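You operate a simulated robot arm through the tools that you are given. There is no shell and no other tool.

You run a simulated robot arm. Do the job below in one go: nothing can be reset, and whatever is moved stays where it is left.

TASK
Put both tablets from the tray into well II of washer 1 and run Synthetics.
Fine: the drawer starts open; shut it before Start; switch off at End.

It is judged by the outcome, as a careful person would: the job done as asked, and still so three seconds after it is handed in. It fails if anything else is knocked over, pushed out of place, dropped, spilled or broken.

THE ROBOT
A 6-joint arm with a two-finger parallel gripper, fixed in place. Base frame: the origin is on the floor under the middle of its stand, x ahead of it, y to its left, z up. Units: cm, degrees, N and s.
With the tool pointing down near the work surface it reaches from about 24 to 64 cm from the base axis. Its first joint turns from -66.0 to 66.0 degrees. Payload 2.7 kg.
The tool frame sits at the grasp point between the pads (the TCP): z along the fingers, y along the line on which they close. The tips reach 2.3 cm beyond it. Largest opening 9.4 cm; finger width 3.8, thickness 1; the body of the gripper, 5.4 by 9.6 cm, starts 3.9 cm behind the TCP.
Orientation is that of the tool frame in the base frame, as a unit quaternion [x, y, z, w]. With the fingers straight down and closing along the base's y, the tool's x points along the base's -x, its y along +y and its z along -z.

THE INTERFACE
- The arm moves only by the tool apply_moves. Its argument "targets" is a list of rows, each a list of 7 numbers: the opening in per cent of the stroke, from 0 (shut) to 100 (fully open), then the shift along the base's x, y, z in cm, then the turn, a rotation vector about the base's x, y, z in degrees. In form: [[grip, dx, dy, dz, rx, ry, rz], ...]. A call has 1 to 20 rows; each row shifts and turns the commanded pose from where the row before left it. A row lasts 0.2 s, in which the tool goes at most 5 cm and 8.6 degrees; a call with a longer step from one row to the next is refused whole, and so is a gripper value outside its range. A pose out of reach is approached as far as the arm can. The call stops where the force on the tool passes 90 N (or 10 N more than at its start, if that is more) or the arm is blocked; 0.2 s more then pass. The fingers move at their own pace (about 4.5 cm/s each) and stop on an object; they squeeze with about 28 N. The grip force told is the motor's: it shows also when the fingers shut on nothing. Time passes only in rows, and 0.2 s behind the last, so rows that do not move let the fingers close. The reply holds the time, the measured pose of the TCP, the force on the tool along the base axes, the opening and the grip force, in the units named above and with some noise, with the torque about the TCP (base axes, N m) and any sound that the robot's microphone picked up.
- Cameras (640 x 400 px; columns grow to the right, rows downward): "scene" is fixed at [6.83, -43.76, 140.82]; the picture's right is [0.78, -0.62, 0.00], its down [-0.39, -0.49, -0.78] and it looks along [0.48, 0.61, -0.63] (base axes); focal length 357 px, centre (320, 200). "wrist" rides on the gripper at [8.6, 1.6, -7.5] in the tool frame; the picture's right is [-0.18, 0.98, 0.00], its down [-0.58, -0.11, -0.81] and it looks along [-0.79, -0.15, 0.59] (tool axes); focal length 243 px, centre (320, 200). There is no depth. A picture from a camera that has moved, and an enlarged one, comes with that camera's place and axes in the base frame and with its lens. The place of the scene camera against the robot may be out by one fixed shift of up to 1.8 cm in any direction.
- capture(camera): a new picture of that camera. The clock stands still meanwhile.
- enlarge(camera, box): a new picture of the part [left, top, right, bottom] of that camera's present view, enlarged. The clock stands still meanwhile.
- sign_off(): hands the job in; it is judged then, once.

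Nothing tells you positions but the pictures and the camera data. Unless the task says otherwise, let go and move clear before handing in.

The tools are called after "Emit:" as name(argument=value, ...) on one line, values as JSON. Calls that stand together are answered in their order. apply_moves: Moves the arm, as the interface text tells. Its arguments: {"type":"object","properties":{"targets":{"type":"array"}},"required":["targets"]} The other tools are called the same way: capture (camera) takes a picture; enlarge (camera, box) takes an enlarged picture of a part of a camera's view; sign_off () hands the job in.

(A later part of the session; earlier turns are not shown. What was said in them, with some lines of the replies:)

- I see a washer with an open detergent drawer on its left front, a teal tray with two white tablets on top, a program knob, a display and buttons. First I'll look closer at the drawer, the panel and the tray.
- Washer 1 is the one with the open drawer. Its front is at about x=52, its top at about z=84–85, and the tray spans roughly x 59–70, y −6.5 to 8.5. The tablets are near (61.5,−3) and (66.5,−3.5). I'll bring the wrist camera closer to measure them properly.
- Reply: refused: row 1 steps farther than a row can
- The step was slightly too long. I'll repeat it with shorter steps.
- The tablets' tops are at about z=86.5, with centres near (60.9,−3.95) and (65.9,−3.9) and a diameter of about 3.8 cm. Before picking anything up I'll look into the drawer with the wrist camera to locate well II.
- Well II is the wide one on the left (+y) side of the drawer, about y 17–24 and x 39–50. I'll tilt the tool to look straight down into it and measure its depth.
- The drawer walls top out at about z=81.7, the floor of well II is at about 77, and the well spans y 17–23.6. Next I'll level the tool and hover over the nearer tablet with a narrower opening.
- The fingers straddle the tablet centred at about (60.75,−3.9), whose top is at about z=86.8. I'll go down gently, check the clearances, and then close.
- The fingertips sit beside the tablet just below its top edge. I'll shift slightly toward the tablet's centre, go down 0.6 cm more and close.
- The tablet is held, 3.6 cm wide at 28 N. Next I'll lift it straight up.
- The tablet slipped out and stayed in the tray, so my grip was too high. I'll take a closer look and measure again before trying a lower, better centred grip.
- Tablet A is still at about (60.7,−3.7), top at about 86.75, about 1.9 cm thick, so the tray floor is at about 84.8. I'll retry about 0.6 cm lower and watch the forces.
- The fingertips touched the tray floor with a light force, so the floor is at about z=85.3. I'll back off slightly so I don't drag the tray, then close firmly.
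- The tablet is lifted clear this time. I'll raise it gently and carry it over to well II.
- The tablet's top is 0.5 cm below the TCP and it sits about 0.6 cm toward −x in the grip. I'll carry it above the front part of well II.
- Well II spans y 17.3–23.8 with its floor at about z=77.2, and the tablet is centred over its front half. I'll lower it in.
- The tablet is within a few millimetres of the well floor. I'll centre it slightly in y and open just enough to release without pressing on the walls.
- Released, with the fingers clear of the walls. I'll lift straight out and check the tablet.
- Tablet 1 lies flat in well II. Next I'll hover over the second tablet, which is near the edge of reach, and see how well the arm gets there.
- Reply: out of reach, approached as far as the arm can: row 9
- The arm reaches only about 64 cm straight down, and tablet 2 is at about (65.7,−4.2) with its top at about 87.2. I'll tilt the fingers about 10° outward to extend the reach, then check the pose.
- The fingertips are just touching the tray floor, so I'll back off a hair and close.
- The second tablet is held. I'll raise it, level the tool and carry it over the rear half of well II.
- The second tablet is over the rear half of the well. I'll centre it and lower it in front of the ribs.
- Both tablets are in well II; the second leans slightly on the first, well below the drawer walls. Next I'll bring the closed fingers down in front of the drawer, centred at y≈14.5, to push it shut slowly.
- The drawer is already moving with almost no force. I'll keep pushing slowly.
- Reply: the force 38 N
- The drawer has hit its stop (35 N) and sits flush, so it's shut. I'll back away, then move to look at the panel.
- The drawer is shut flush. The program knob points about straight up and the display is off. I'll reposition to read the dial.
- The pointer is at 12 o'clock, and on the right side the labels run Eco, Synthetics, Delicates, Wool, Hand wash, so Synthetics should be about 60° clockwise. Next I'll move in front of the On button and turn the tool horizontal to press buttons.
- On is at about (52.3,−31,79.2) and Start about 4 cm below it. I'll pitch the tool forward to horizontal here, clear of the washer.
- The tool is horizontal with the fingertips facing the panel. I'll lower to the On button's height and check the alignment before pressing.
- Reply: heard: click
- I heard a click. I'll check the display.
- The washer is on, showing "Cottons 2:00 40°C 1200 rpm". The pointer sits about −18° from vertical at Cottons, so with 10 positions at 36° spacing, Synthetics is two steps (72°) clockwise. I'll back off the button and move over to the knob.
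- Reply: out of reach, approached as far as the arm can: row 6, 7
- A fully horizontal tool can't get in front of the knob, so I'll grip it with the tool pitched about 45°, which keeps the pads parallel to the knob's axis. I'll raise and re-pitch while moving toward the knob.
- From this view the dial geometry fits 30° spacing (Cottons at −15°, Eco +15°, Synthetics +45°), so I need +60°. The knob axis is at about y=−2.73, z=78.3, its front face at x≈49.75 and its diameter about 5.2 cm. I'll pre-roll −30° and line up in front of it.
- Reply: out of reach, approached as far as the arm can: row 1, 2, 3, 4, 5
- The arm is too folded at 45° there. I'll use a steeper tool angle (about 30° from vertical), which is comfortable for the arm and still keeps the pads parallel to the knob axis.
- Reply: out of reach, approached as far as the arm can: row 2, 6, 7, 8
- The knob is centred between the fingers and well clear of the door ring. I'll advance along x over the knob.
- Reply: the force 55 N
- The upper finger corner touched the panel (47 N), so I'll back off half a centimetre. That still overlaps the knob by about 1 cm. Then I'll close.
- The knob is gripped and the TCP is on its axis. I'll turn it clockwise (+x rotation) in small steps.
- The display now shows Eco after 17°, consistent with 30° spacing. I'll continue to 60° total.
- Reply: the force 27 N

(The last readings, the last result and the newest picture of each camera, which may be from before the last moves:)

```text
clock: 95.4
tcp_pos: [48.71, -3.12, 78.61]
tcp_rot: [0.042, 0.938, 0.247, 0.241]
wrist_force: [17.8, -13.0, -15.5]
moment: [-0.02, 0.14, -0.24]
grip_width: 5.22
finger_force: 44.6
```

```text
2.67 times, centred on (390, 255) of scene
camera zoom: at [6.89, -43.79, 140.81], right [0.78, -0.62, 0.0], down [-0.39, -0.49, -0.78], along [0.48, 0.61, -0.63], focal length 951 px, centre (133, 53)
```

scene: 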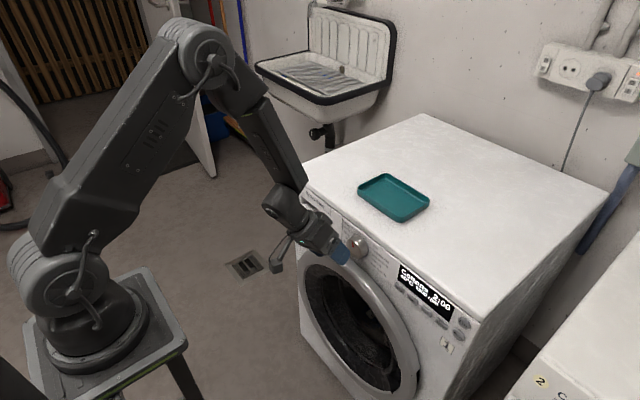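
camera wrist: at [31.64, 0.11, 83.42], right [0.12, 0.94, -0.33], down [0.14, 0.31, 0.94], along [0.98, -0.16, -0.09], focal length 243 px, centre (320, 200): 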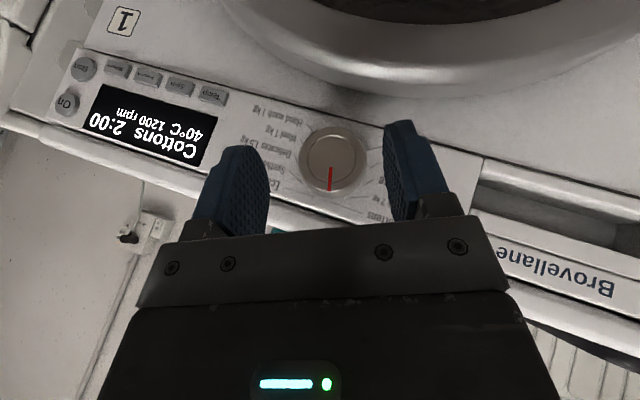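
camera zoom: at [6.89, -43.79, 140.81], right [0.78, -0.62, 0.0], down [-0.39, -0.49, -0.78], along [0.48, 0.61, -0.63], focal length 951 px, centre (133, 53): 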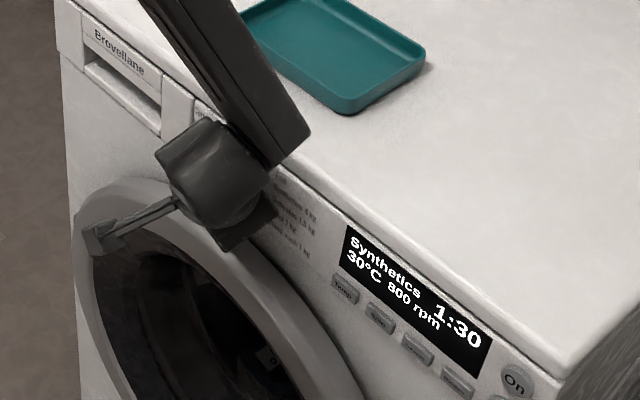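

The display shows "Synthetics 1:30 30°C 800 rpm". I'll turn the last 7° to centre the pointer, relieving the small side load, then release.

Emit:
apply_moves(targets=[[30, 0.05, -0.08, -0.1, 4, 0, 0], [30, 0, 0, 0, 3, 0, 0], [30, 0, 0, 0, 0, 0, 0]])

Emit:
enlarge(camera="scene", box=[300, 180, 480, 330])

Emit:
capture(camera="scene")

```text
clock: 96.2
tcp_pos: [48.69, -3.02, 78.41]
tcp_rot: [0.055, 0.92, 0.305, 0.239]
wrist_force: [3.2, -5.1, 1.3]
moment: [0.0, 0.2, -1.02]
grip_width: 5.21
finger_force: 44.2
```

```text
2.67 times, centred on (390, 255) of scene
camera zoom: at [6.84, -43.77, 140.82], right [0.78, -0.62, 0.0], down [-0.39, -0.49, -0.78], along [0.48, 0.61, -0.63], focal length 951 px, centre (133, 53)
```

zoom: 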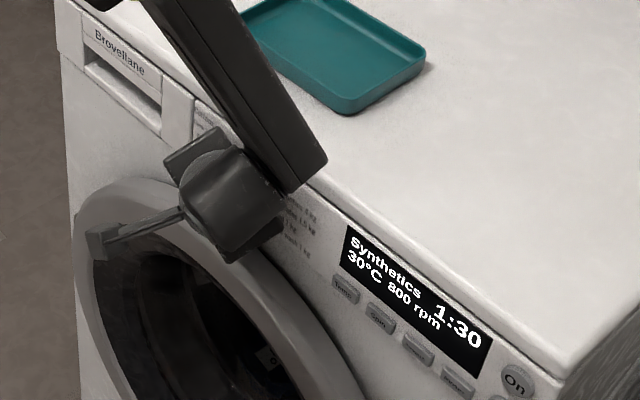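

```text
taken
```

scene: 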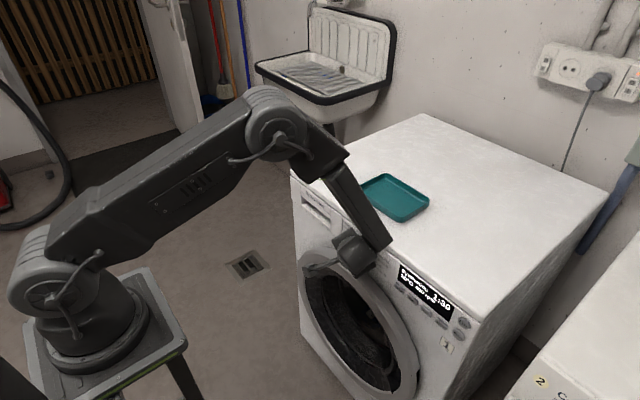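

Emit:
apply_moves(targets=[[50, 0, 0, 0, 0, 0, 0], [64, 0, 0, 0, 0, 0, 0], [68, 0, 0, 0, 0, 0, 0], [68, 0, 0, 0, 0, 0, 0]])

Emit:
enlarge(camera="wrist", box=[200, 60, 480, 240])

```text
clock: 97.2
tcp_pos: [48.69, -3.11, 78.5]
tcp_rot: [0.055, 0.921, 0.304, 0.238]
wrist_force: [0.8, 0.1, -0.5]
moment: [0.01, -0.02, -0.01]
grip_width: 6.38
finger_force: 0.2
```

```text
2.22 times, centred on (340, 150) of wrist
camera zoom: at [37.41, -3.59, 81.19], right [0.12, 0.75, 0.65], down [0.14, -0.66, 0.74], along [0.98, 0.0, -0.18], focal length 539 px, centre (276, 311)
```

zoom: 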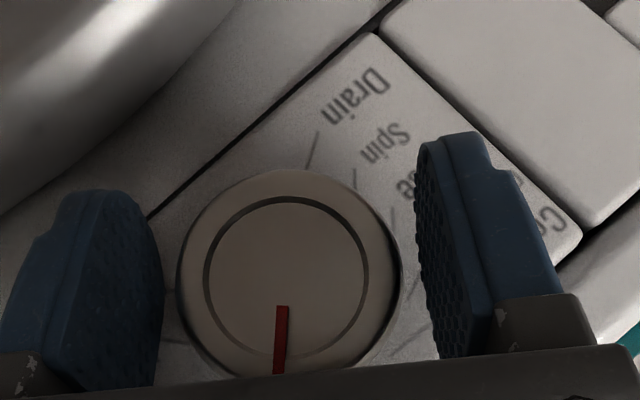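

Emit:
apply_moves(targets=[[68, -0.6, 0, 0, 0, 0, 0], [68, -0.9, 0, 0, 0, 0, 0], [68, -1.0, 0, 0, 0, 0, 0], [68, 0, 0, 0, 0, 0, 0]])

Emit:
enlarge(camera="scene", box=[300, 180, 480, 330])

Emit:
capture(camera="wrist")

```text
clock: 98.2
tcp_pos: [46.0, -2.98, 78.5]
tcp_rot: [0.054, 0.921, 0.305, 0.238]
wrist_force: [0.2, 1.0, 0.6]
moment: [-0.01, -0.03, -0.03]
grip_width: 6.39
finger_force: 0.0
```

```text
2.67 times, centred on (390, 255) of scene
camera zoom: at [6.83, -43.76, 140.82], right [0.78, -0.62, 0.0], down [-0.39, -0.49, -0.78], along [0.48, 0.61, -0.63], focal length 951 px, centre (133, 53)
```

zoom: 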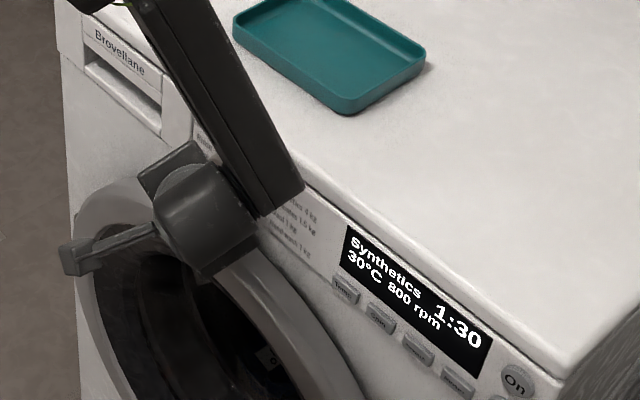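

```text
taken
camera wrist: at [34.85, -3.54, 81.21], right [0.12, 0.75, 0.65], down [0.14, -0.66, 0.74], along [0.98, 0.0, -0.18], focal length 243 px, centre (320, 200)
```

wrist: 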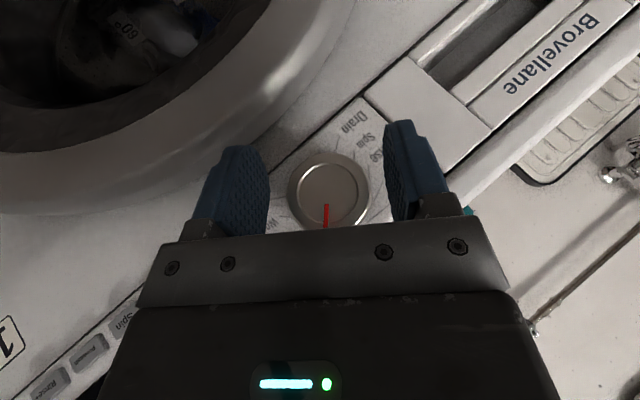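

Synthetics is set and the tool is clear of the knob. I'll raise, level the roll and move over to the Start button.

Emit:
apply_moves(targets=[[50, -0.2, -0.5, 1.5, -7.2, 0, 0], [30, 0, -1, 1.8, -7.2, 0, 0], [0, 0, -1.5, 2, -7.2, 0, 0], [0, 0, -2, 2, -7.2, 0, 0], [0, 0, -2.5, 2, -7.1, 0, 0], [0, 0, -3, 0.5, 0, 0, -2.5], [0, 0, -3.5, 0, 0, 0, 0], [0, -0.3, -3.5, 0, 0, 0, 0], [0, -0.4, -3.5, 0, 0, 0, 0], [0, -0.4, -3, 0, 0, 0, 0], [0, 0, 0, 0, 0, 0, 0]])

Emit:
capture(camera="scene")

Emit:
capture(camera="wrist")

```text
clock: 100.6
tcp_pos: [44.64, -26.86, 88.22]
tcp_rot: [0.0, 0.97, 0.0, 0.243]
wrist_force: [0.6, -0.2, 0.7]
moment: [-0.03, 0.02, -0.01]
grip_width: 0.0
finger_force: 27.9
```

```text
taken
```

scene: 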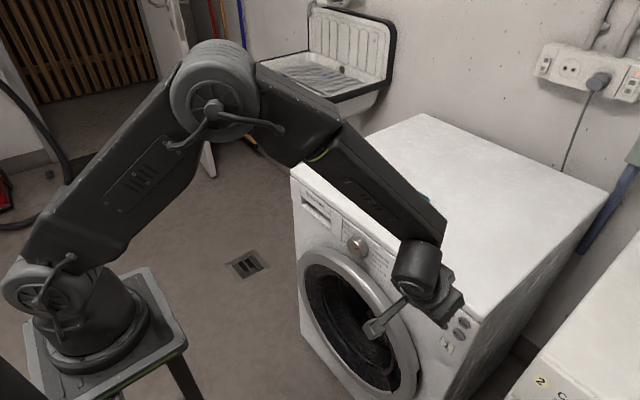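

```text
taken
camera wrist: at [33.47, -25.25, 90.81], right [0.16, 0.98, 0.09], down [0.13, -0.11, 0.99], along [0.98, -0.15, -0.15], focal length 243 px, centre (320, 200)
```

wrist: 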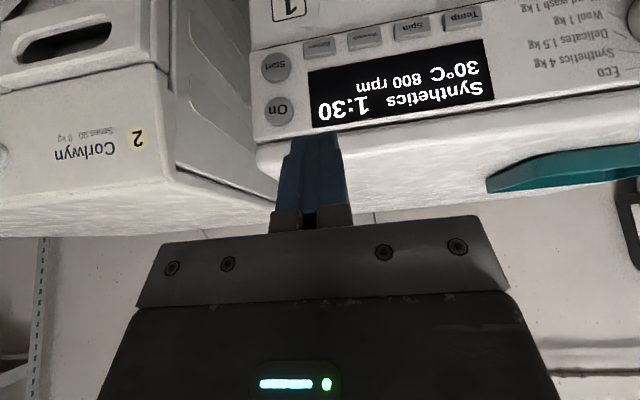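

Emit:
apply_moves(targets=[[0, -0.3, -0.5, 0, 0, -8, 0], [0, -0.3, -0.5, 0, 0, -8, 0], [0, -0.2, -0.5, -0.3, 0, -8, 0], [0, -0.2, -0.6, -0.5, 0, -8, 0], [0, -0.2, -0.6, -0.8, 0, -8, 0], [0, -0.2, -0.6, -1, 0, -8, 0], [0, 0, -0.5, -1, 0, -8, 0], [0, 0, 0, -1, 0, -4, 0], [0, 0, 0, 0, 0, 0, 0]])

Emit:
capture(camera="wrist")

Emit:
capture(camera="scene")

```text
clock: 102.6
tcp_pos: [43.32, -30.8, 83.84]
tcp_rot: [-0.001, 0.718, 0.001, 0.697]
wrist_force: [-0.1, 0.2, 0.9]
moment: [0.0, 0.04, 0.04]
grip_width: 0.0
finger_force: 28.2
```

```text
taken
camera wrist: at [35.6, -29.14, 75.39], right [0.01, 0.98, 0.18], down [-0.79, -0.11, 0.61], along [0.62, -0.15, 0.77], focal length 243 px, centre (320, 200)
```

wrist: 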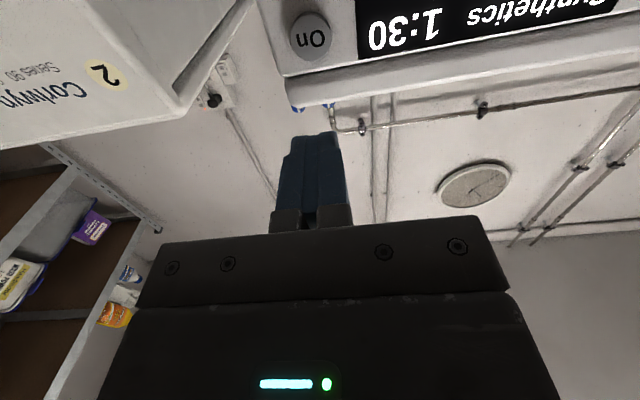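

```text
taken
```

scene: 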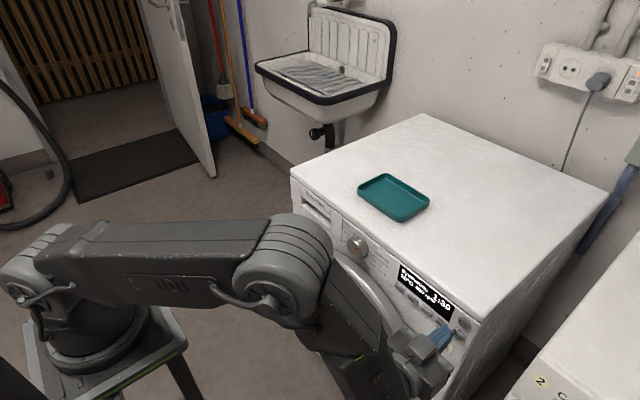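

Emit:
apply_moves(targets=[[0, 0.3, 0.05, -1.3, 0, 0, 0], [0, 0.3, 0.05, -1.3, 0, 0, 0], [0, 0.3, 0.05, -1.3, 0, 0, 0], [0, 0.3, 0, -1.3, 0, 0, 0], [0, 0.3, 0, -1.3, 0, 0, 0], [0, 0.3, 0, -1.0, 0, 0, 0], [0, 0, 0, 0, 0, 0, 0]])

Emit:
capture(camera="wrist")

Emit:
enlarge(camera="scene", box=[360, 250, 500, 370])

```text
clock: 104.2
tcp_pos: [45.22, -30.74, 76.2]
tcp_rot: [-0.001, 0.718, 0.001, 0.696]
wrist_force: [0.5, 0.0, -0.6]
moment: [0.02, -0.03, -0.02]
grip_width: 0.0
finger_force: 28.4
```

```text
taken
camera wrist: at [37.54, -28.98, 67.83], right [0.01, 0.98, 0.18], down [-0.79, -0.11, 0.61], along [0.62, -0.15, 0.77], focal length 243 px, centre (320, 200)
```

wrist: 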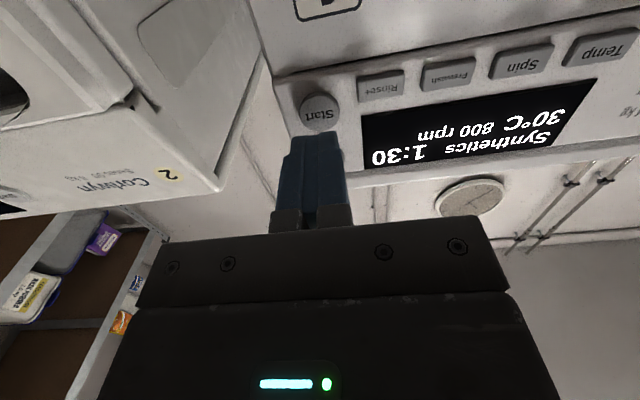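

```text
3.33 times, centred on (430, 310) of scene
camera zoom: at [6.83, -43.76, 140.82], right [0.78, -0.62, 0.0], down [-0.39, -0.49, -0.78], along [0.48, 0.61, -0.63], focal length 1189 px, centre (-47, -167)
```

zoom: 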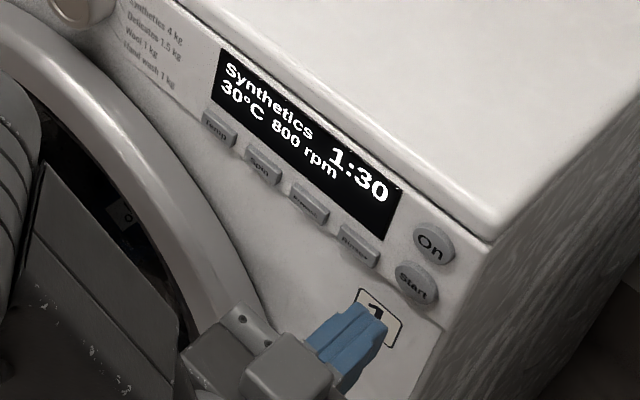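

Emit:
apply_moves(targets=[[0, 1.2, 0.05, 0, 0, 0, 0], [0, 1.2, 0, 0.05, 0, 0, 0], [0, 0.8, 0, 0, 0, 0, 0], [0, 0, 0, 0, 0, 0, 0]])

Emit:
enlarge(camera="wrist", box=[220, 0, 480, 160])

Emit:
enlarge(camera="scene", box=[390, 260, 490, 340])

```text
clock: 105.2
tcp_pos: [48.52, -30.64, 76.2]
tcp_rot: [0.0, 0.718, 0.0, 0.696]
wrist_force: [0.4, 0.4, 0.6]
moment: [0.02, 0.03, 0.01]
grip_width: 0.01
finger_force: 28.0
```

```text
2.46 times, centred on (350, 80) of wrist
camera zoom: at [40.76, -28.92, 67.8], right [0.01, 0.98, 0.18], down [-0.79, -0.11, 0.61], along [0.62, -0.15, 0.77], focal length 597 px, centre (246, 495)
```

zoom: 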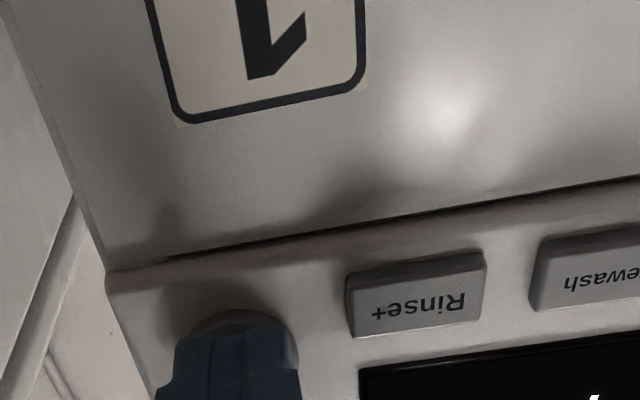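

```text
5.00 times, centred on (440, 300) of scene
camera zoom: at [6.83, -43.76, 140.82], right [0.78, -0.62, 0.0], down [-0.39, -0.49, -0.78], along [0.48, 0.61, -0.63], focal length 1784 px, centre (-280, -300)
```

zoom: 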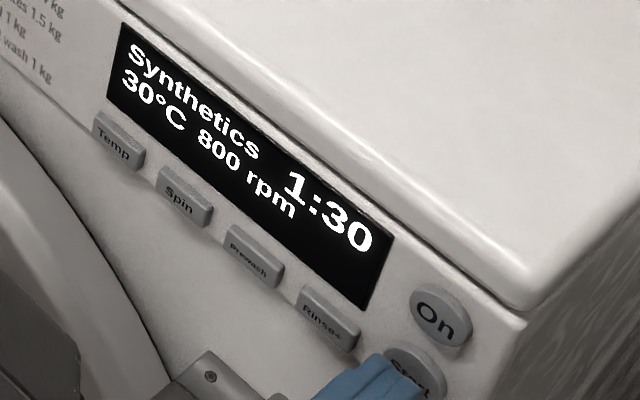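

The fingertip is right in front of Start and clear of On. I'll press gently.

Emit:
apply_moves(targets=[[0, 0.3, 0, 0, 0, 0, 0], [0, 0.25, 0, 0, 0, 0, 0], [0, 0, 0, 0, 0, 0, 0]])

Emit:
enlarge(camera="scene", box=[390, 260, 490, 340])

```text
clock: 106.0
tcp_pos: [49.09, -30.51, 76.2]
tcp_rot: [-0.001, 0.718, 0.0, 0.696]
wrist_force: [-2.3, -0.9, -0.2]
moment: [0.01, -0.07, -0.01]
grip_width: 0.0
finger_force: 27.3
heard: click
```

```text
5.00 times, centred on (440, 300) of scene
camera zoom: at [6.83, -43.76, 140.82], right [0.78, -0.62, 0.0], down [-0.39, -0.49, -0.78], along [0.48, 0.61, -0.63], focal length 1784 px, centre (-280, -300)
```

zoom: 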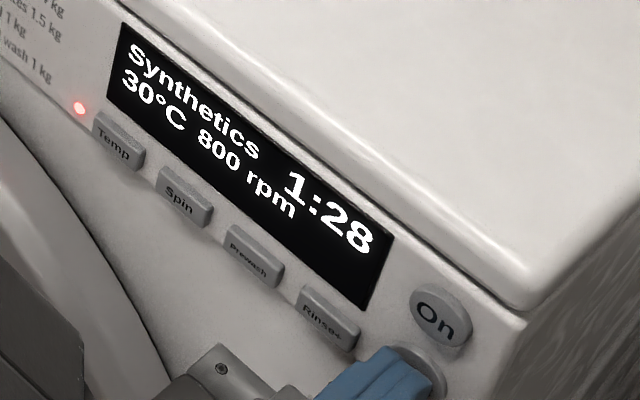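

The program started: the display counts down (1:28) and a red lamp is on. I'll back off, move up in front of On, and wait for End.

Emit:
apply_moves(targets=[[0, -0.6, 0, 0, 0, 0, 0], [0, -1.2, 0, 0, 0, 0, 0], [0, -1.2, 0, 0.5, 0, 0, 0], [0, 0, 0, 1.2, 0, 0, 0], [0, 0, -0.1, 1.2, 0, 0, 0], [0, 0, -0.05, 1.1, 0, 0, 0], [0, 0, 0, 0, 0, 0, 0]])

Emit:
enlarge(camera="scene", box=[390, 260, 490, 340])

Emit:
capture(camera="wrist")

```text
clock: 107.6
tcp_pos: [45.8, -30.9, 80.41]
tcp_rot: [0.0, 0.718, 0.0, 0.696]
wrist_force: [0.7, -0.1, 0.4]
moment: [0.04, -0.05, -0.01]
grip_width: 0.01
finger_force: 27.9
```

```text
5.00 times, centred on (440, 300) of scene
camera zoom: at [6.83, -43.76, 140.82], right [0.78, -0.62, 0.0], down [-0.39, -0.49, -0.78], along [0.48, 0.61, -0.63], focal length 1784 px, centre (-280, -300)
```

zoom: 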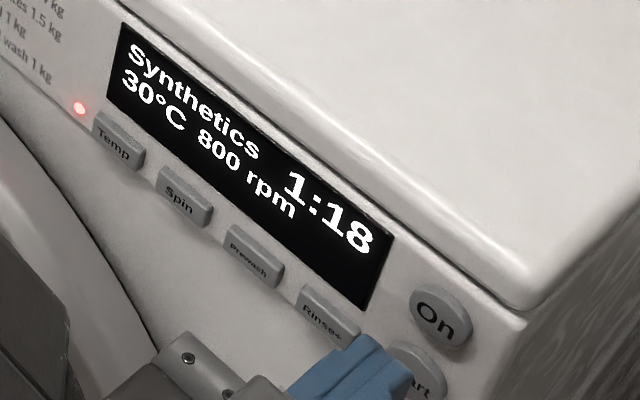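

```text
taken
camera wrist: at [38.2, -29.12, 71.96], right [0.01, 0.98, 0.18], down [-0.79, -0.11, 0.61], along [0.62, -0.15, 0.77], focal length 243 px, centre (320, 200)
```

wrist: 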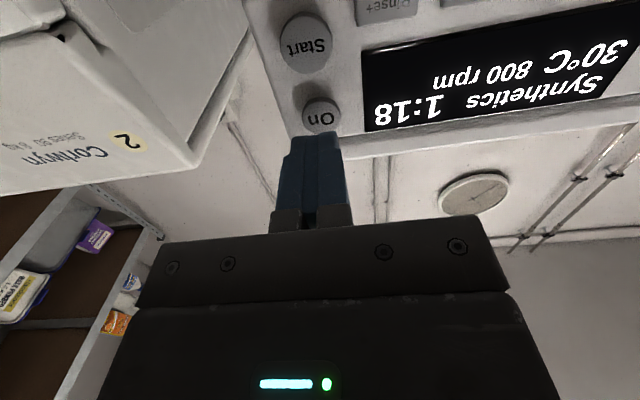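

The countdown runs about 6 minutes per second. I'll wait in place.

Emit:
apply_moves(targets=[[0, 0, 0, 0, 0, 0, 0], [0, 0, 0, 0, 0, 0, 0], [0, 0, 0, 0, 0, 0, 0], [0, 0, 0, 0, 0, 0, 0], [0, 0, 0, 0, 0, 0, 0], [0, 0, 0, 0, 0, 0, 0], [0, 0, 0, 0, 0, 0, 0], [0, 0, 0, 0, 0, 0, 0], [0, 0, 0, 0, 0, 0, 0], [0, 0, 0, 0, 0, 0, 0], [0, 0, 0, 0, 0, 0, 0], [0, 0, 0, 0, 0, 0, 0], [0, 0, 0, 0, 0, 0, 0], [0, 0, 0, 0, 0, 0, 0], [0, 0, 0, 0, 0, 0, 0], [0, 0, 0, 0, 0, 0, 0], [0, 0, 0, 0, 0, 0, 0], [0, 0, 0, 0, 0, 0, 0], [0, 0, 0, 0, 0, 0, 0], [0, 0, 0, 0, 0, 0, 0]])

Emit:
apply_moves(targets=[[0, 0, 0, 0, 0, 0, 0], [0, 0, 0, 0, 0, 0, 0], [0, 0, 0, 0, 0, 0, 0], [0, 0, 0, 0, 0, 0, 0], [0, 0, 0, 0, 0, 0, 0], [0, 0, 0, 0, 0, 0, 0], [0, 0, 0, 0, 0, 0, 0], [0, 0, 0, 0, 0, 0, 0], [0, 0, 0, 0, 0, 0, 0], [0, 0, 0, 0, 0, 0, 0], [0, 0, 0, 0, 0, 0, 0], [0, 0, 0, 0, 0, 0, 0], [0, 0, 0, 0, 0, 0, 0], [0, 0, 0, 0, 0, 0, 0], [0, 0, 0, 0, 0, 0, 0], [0, 0, 0, 0, 0, 0, 0], [0, 0, 0, 0, 0, 0, 0], [0, 0, 0, 0, 0, 0, 0], [0, 0, 0, 0, 0, 0, 0], [0, 0, 0, 0, 0, 0, 0]])

Emit:
enlarge(camera="scene", box=[390, 260, 490, 340])

```text
clock: 111.8
tcp_pos: [45.99, -30.75, 80.32]
tcp_rot: [0.0, 0.718, 0.0, 0.696]
wrist_force: [-0.8, 0.1, 0.1]
moment: [0.01, 0.01, 0.0]
grip_width: 0.0
finger_force: 28.2
```

```text
clock: 116.0
tcp_pos: [46.13, -30.65, 80.3]
tcp_rot: [0.0, 0.719, 0.0, 0.695]
wrist_force: [-0.1, 0.3, 1.0]
moment: [-0.01, -0.02, -0.01]
grip_width: 0.0
finger_force: 27.6
```

```text
5.00 times, centred on (440, 300) of scene
camera zoom: at [6.83, -43.76, 140.82], right [0.78, -0.62, 0.0], down [-0.39, -0.49, -0.78], along [0.48, 0.61, -0.63], focal length 1784 px, centre (-280, -300)
```

zoom: 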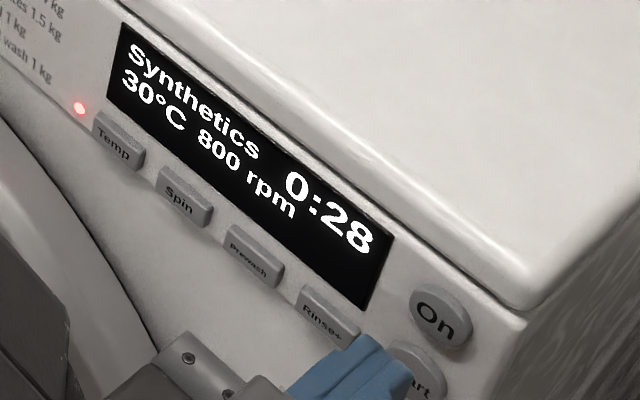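

It shows 0:28 left, about 5 more seconds.

Emit:
apply_moves(targets=[[0, 0, 0, 0, 0, 0, 0], [0, 0, 0, 0, 0, 0, 0], [0, 0, 0, 0, 0, 0, 0], [0, 0, 0, 0, 0, 0, 0], [0, 0, 0, 0, 0, 0, 0], [0, 0, 0, 0, 0, 0, 0], [0, 0, 0, 0, 0, 0, 0], [0, 0, 0, 0, 0, 0, 0], [0, 0, 0, 0, 0, 0, 0], [0, 0, 0, 0, 0, 0, 0], [0, 0, 0, 0, 0, 0, 0], [0, 0, 0, 0, 0, 0, 0], [0, 0, 0, 0, 0, 0, 0], [0, 0, 0, 0, 0, 0, 0], [0, 0, 0, 0, 0, 0, 0], [0, 0, 0, 0, 0, 0, 0], [0, 0, 0, 0, 0, 0, 0], [0, 0, 0, 0, 0, 0, 0], [0, 0, 0, 0, 0, 0, 0], [0, 0, 0, 0, 0, 0, 0]])

Emit:
apply_moves(targets=[[0, 0, 0, 0, 0, 0, 0], [0, 0, 0, 0, 0, 0, 0], [0, 0, 0, 0, 0, 0, 0], [0, 0, 0, 0, 0, 0, 0], [0, 0, 0, 0, 0, 0, 0], [0, 0, 0, 0, 0, 0, 0]])

Emit:
enlarge(camera="scene", box=[390, 260, 490, 340])

Emit:
capture(camera="wrist")

```text
clock: 120.2
tcp_pos: [46.01, -30.83, 80.32]
tcp_rot: [-0.001, 0.718, 0.0, 0.696]
wrist_force: [0.7, -0.2, -0.8]
moment: [0.0, -0.03, -0.03]
grip_width: 0.01
finger_force: 28.3
```

```text
clock: 121.6
tcp_pos: [46.03, -30.81, 80.4]
tcp_rot: [-0.001, 0.718, 0.001, 0.696]
wrist_force: [-0.1, -0.8, 0.3]
moment: [0.01, -0.01, -0.03]
grip_width: 0.0
finger_force: 27.8
```

```text
5.00 times, centred on (440, 300) of scene
camera zoom: at [6.83, -43.76, 140.82], right [0.78, -0.62, 0.0], down [-0.39, -0.49, -0.78], along [0.48, 0.61, -0.63], focal length 1784 px, centre (-280, -300)
```

zoom: 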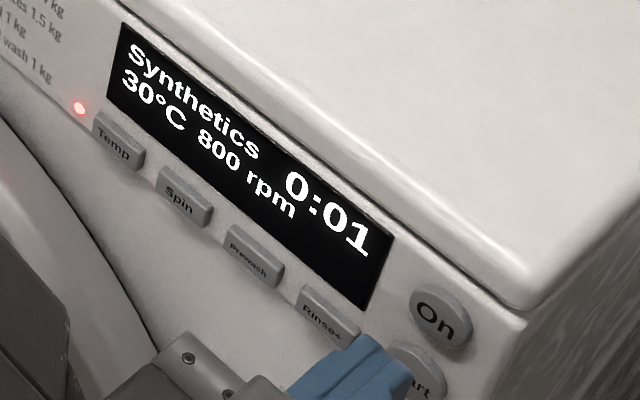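

```text
taken
camera wrist: at [38.21, -29.13, 71.95], right [0.01, 0.98, 0.18], down [-0.79, -0.11, 0.61], along [0.62, -0.15, 0.77], focal length 243 px, centre (320, 200)
```

wrist: 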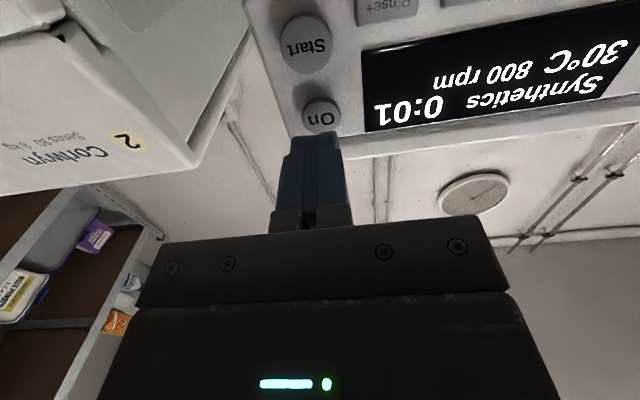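

One minute is left on the display. I'll wait a little longer for End.

Emit:
apply_moves(targets=[[0, 0, 0, 0, 0, 0, 0], [0, 0, 0, 0, 0, 0, 0], [0, 0, 0, 0, 0, 0, 0], [0, 0, 0, 0, 0, 0, 0], [0, 0, 0, 0, 0, 0, 0], [0, 0, 0, 0, 0, 0, 0], [0, 0, 0, 0, 0, 0, 0], [0, 0, 0, 0, 0, 0, 0]])

Emit:
enlarge(camera="scene", box=[390, 260, 490, 340])

```text
clock: 123.4
tcp_pos: [45.86, -30.61, 80.32]
tcp_rot: [0.0, 0.718, 0.0, 0.696]
wrist_force: [0.5, -0.5, 0.1]
moment: [0.01, 0.01, 0.0]
grip_width: 0.01
finger_force: 28.4
```

```text
5.00 times, centred on (440, 300) of scene
camera zoom: at [6.83, -43.76, 140.82], right [0.78, -0.62, 0.0], down [-0.39, -0.49, -0.78], along [0.48, 0.61, -0.63], focal length 1784 px, centre (-280, -300)
```

zoom: 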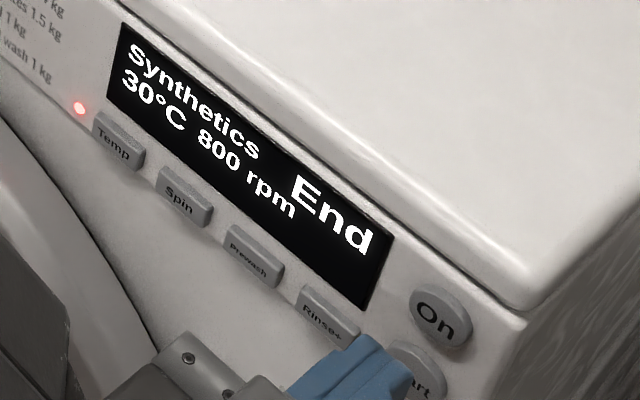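

The display shows End. I'll press On to switch off.

Emit:
apply_moves(targets=[[0, 1.2, 0.05, 0, 0, 0, 0], [0, 1.2, 0, 0, 0, 0, 0], [0, 0, 0, 0, 0, 0, 0]])

Emit:
enlarge(camera="wrist", box=[220, 0, 480, 160])

Emit:
enlarge(camera="scene", box=[390, 260, 490, 340])

```text
clock: 124.2
tcp_pos: [48.42, -30.61, 80.26]
tcp_rot: [0.001, 0.718, -0.001, 0.696]
wrist_force: [-0.1, -0.6, -0.5]
moment: [0.0, 0.0, 0.01]
grip_width: 0.0
finger_force: 28.2
```

```text
2.46 times, centred on (350, 80) of wrist
camera zoom: at [40.67, -29.1, 71.92], right [0.01, 0.98, 0.18], down [-0.79, -0.11, 0.61], along [0.62, -0.15, 0.77], focal length 597 px, centre (246, 495)
```

zoom: 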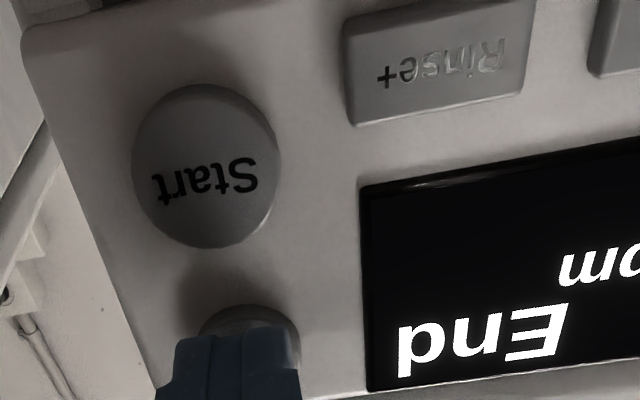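

```text
5.00 times, centred on (440, 300) of scene
camera zoom: at [6.83, -43.76, 140.82], right [0.78, -0.62, 0.0], down [-0.39, -0.49, -0.78], along [0.48, 0.61, -0.63], focal length 1784 px, centre (-280, -300)
```

zoom: 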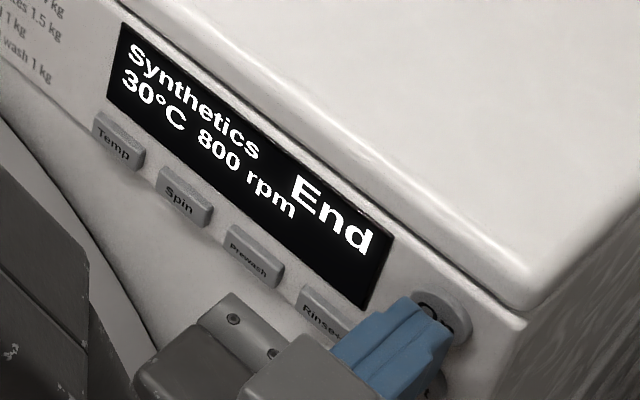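

The lock lamp is now off and End is still showing. The fingertip is at On, so I'll press it.

Emit:
apply_moves(targets=[[0, 0.3, 0.1, 0.03, 0, 0, 0], [0, 0.3, 0, 0, 0, 0, 0], [0, 0, 0, 0, 0, 0, 0]])

Emit:
enlarge(camera="scene", box=[390, 260, 490, 340])

```text
clock: 125.0
tcp_pos: [48.85, -30.68, 80.34]
tcp_rot: [-0.001, 0.718, 0.0, 0.696]
wrist_force: [-0.7, 1.2, -1.1]
moment: [0.03, -0.02, 0.0]
grip_width: 0.02
finger_force: 28.5
```

```text
5.00 times, centred on (440, 300) of scene
camera zoom: at [6.83, -43.76, 140.82], right [0.78, -0.62, 0.0], down [-0.39, -0.49, -0.78], along [0.48, 0.61, -0.63], focal length 1784 px, centre (-280, -300)
```

zoom: 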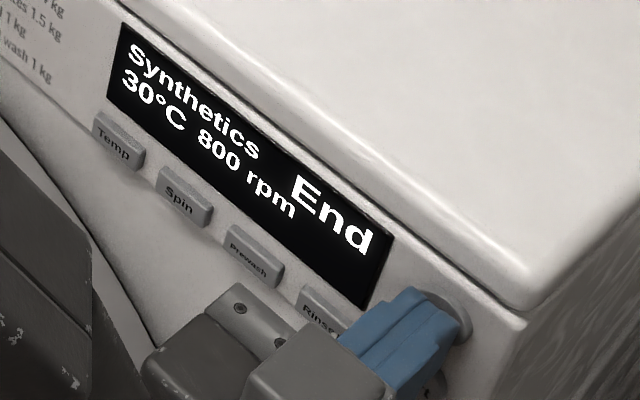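

There's no click yet, so I'll press a touch further.

Emit:
apply_moves(targets=[[0, 0.12, 0, 0, 0, 0, 0], [0, 0, 0, 0, 0, 0, 0]])

Emit:
enlarge(camera="scene", box=[390, 260, 490, 340])

```text
clock: 125.6
tcp_pos: [49.1, -30.57, 80.27]
tcp_rot: [0.0, 0.718, 0.0, 0.696]
wrist_force: [-2.6, -1.4, -0.5]
moment: [-0.03, 0.0, -0.03]
grip_width: 0.03
finger_force: 27.7
heard: click
```

```text
5.00 times, centred on (440, 300) of scene
camera zoom: at [6.83, -43.76, 140.82], right [0.78, -0.62, 0.0], down [-0.39, -0.49, -0.78], along [0.48, 0.61, -0.63], focal length 1784 px, centre (-280, -300)
```

zoom: 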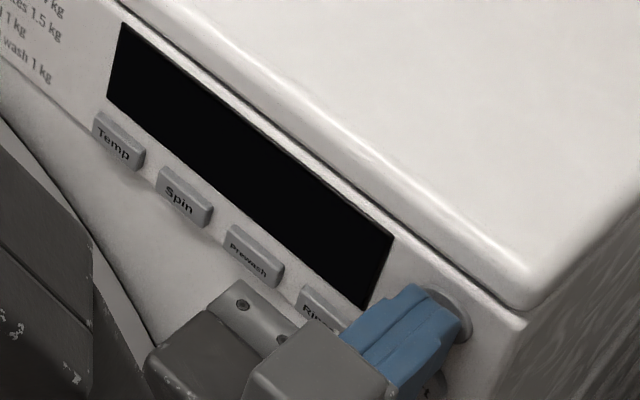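

The display is dark, so the washer is off. I'll back straight off and move clear.

Emit:
apply_moves(targets=[[0, -0.6, 0, 0, 0, 0, 0], [0, -1.2, 0, 0, 0, 0, 0], [0, -1.5, 0, 0.5, 0, 0, 0], [0, -1.0, 0, 1.5, 0, 3, 0], [0, -0.8, 0, 1.8, 0, 6, 0], [0, -0.5, 0, 1.8, 0, 8, 0], [0, 0, 0.5, 1.8, 0, 8, 0], [0, 0, 0.5, 1.8, 0, 8, 0], [0, 0, 0.5, 1.8, 0, 8, 0], [0, 0, 0, 0, 0, 0, 0]])

Emit:
capture(camera="scene")

Emit:
capture(camera="wrist")

Emit:
enlarge(camera="scene", box=[280, 160, 480, 340])

```text
clock: 127.8
tcp_pos: [43.6, -29.06, 91.29]
tcp_rot: [-0.001, 0.917, 0.0, 0.4]
wrist_force: [-0.6, -0.4, -0.2]
moment: [0.03, 0.04, -0.04]
grip_width: 0.0
finger_force: 27.9
```

```text
taken
```

scene: 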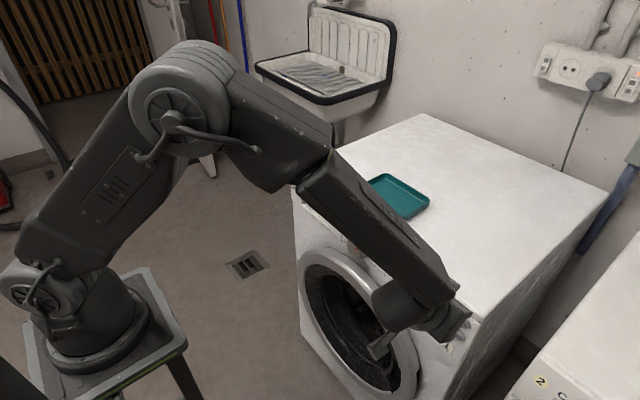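

```text
taken
camera wrist: at [32.17, -27.49, 90.1], right [0.12, 0.98, 0.13], down [-0.19, -0.11, 0.97], along [0.97, -0.15, 0.18], focal length 243 px, centre (320, 200)
```

wrist: 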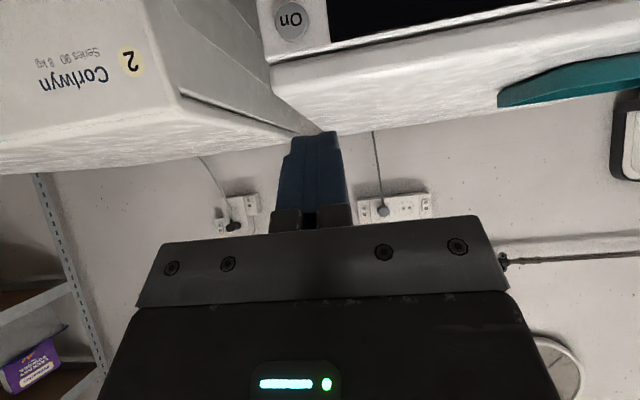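

```text
2.22 times, centred on (380, 250) of scene
camera zoom: at [6.83, -43.76, 140.82], right [0.78, -0.62, 0.0], down [-0.39, -0.49, -0.78], along [0.48, 0.61, -0.63], focal length 793 px, centre (187, 89)
```

zoom: 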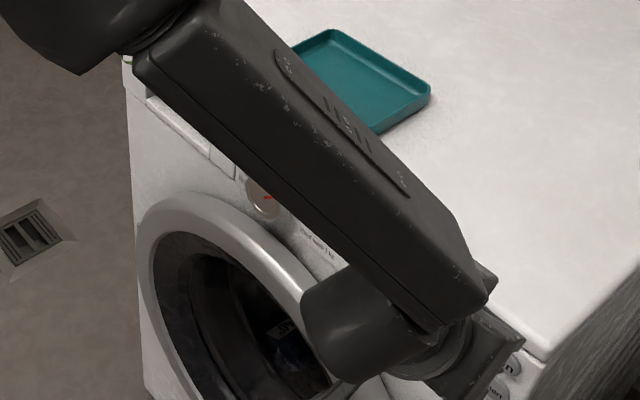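

Emit:
apply_moves(targets=[[0, 0, 0, 3, 0, 8, 0], [0, 0, 0, 3.5, 0, 8, 0], [0, 0, 0, 3.5, 0, 8, 0], [0, 0, 0, 3.5, 0, 8, 0], [0, 0, 0, 3.5, 0, 8, 0], [0, 0, 0, 3, 0, 7, 0], [0, 0, -1, 2, 0, 0, 0], [0, 0, 0, 0, 0, 0, 0]])

Emit:
capture(camera="scene")

Emit:
enlarge(camera="scene", box=[280, 160, 480, 340])

```text
clock: 129.6
tcp_pos: [43.76, -30.0, 113.35]
tcp_rot: [0.0, 1.0, 0.0, 0.001]
wrist_force: [0.1, 1.0, 0.7]
moment: [-0.01, 0.0, 0.0]
grip_width: 0.01
finger_force: 28.1
```

```text
taken
```

scene: 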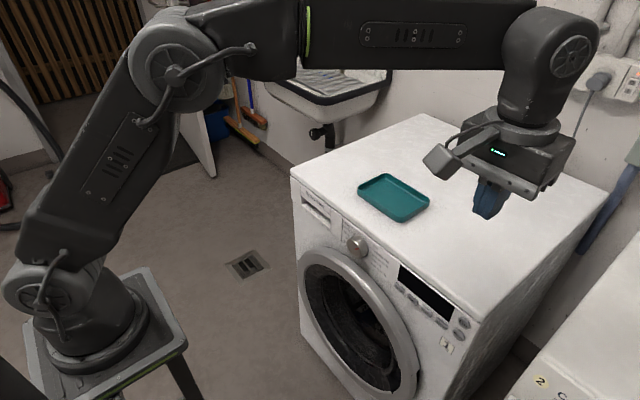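

```text
2.22 times, centred on (380, 250) of scene
camera zoom: at [6.83, -43.76, 140.82], right [0.78, -0.62, 0.0], down [-0.39, -0.49, -0.78], along [0.48, 0.61, -0.63], focal length 793 px, centre (187, 89)
```

zoom: 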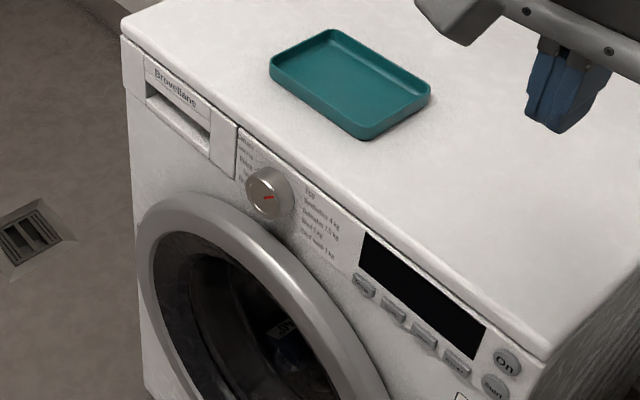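

The drawer is shut, the program ran to End, the display is off, the tray stands within a few millimetres of where it was, and the arm is clear. I'm handing in.

Emit:
sign_off()

```text
The job is handed in.
```

I put both tablets in well II of washer 1, shut the drawer and ran Synthetics (1:30, 30 °C, 800 rpm). When the display showed End I switched the washer off. The job is handed in and the arm is clear.

Some details about how it went:
- **First tablet:** it slipped on my first grip and stayed in the tray. The second grip, slightly lower, held.
- **Second tablet:** when I last saw it before shutting the drawer, it was leaning on the first rather than lying flat. It was below the drawer walls, and I couldn't see into the drawer after that.
- **Tray:** my fingertips touched its floor lightly during the pick-ups, and it may have shifted by 2–3 mm.
- **Panel:** a finger pressed against the panel with about 48 N while I lined up on the knob. I saw no damage.
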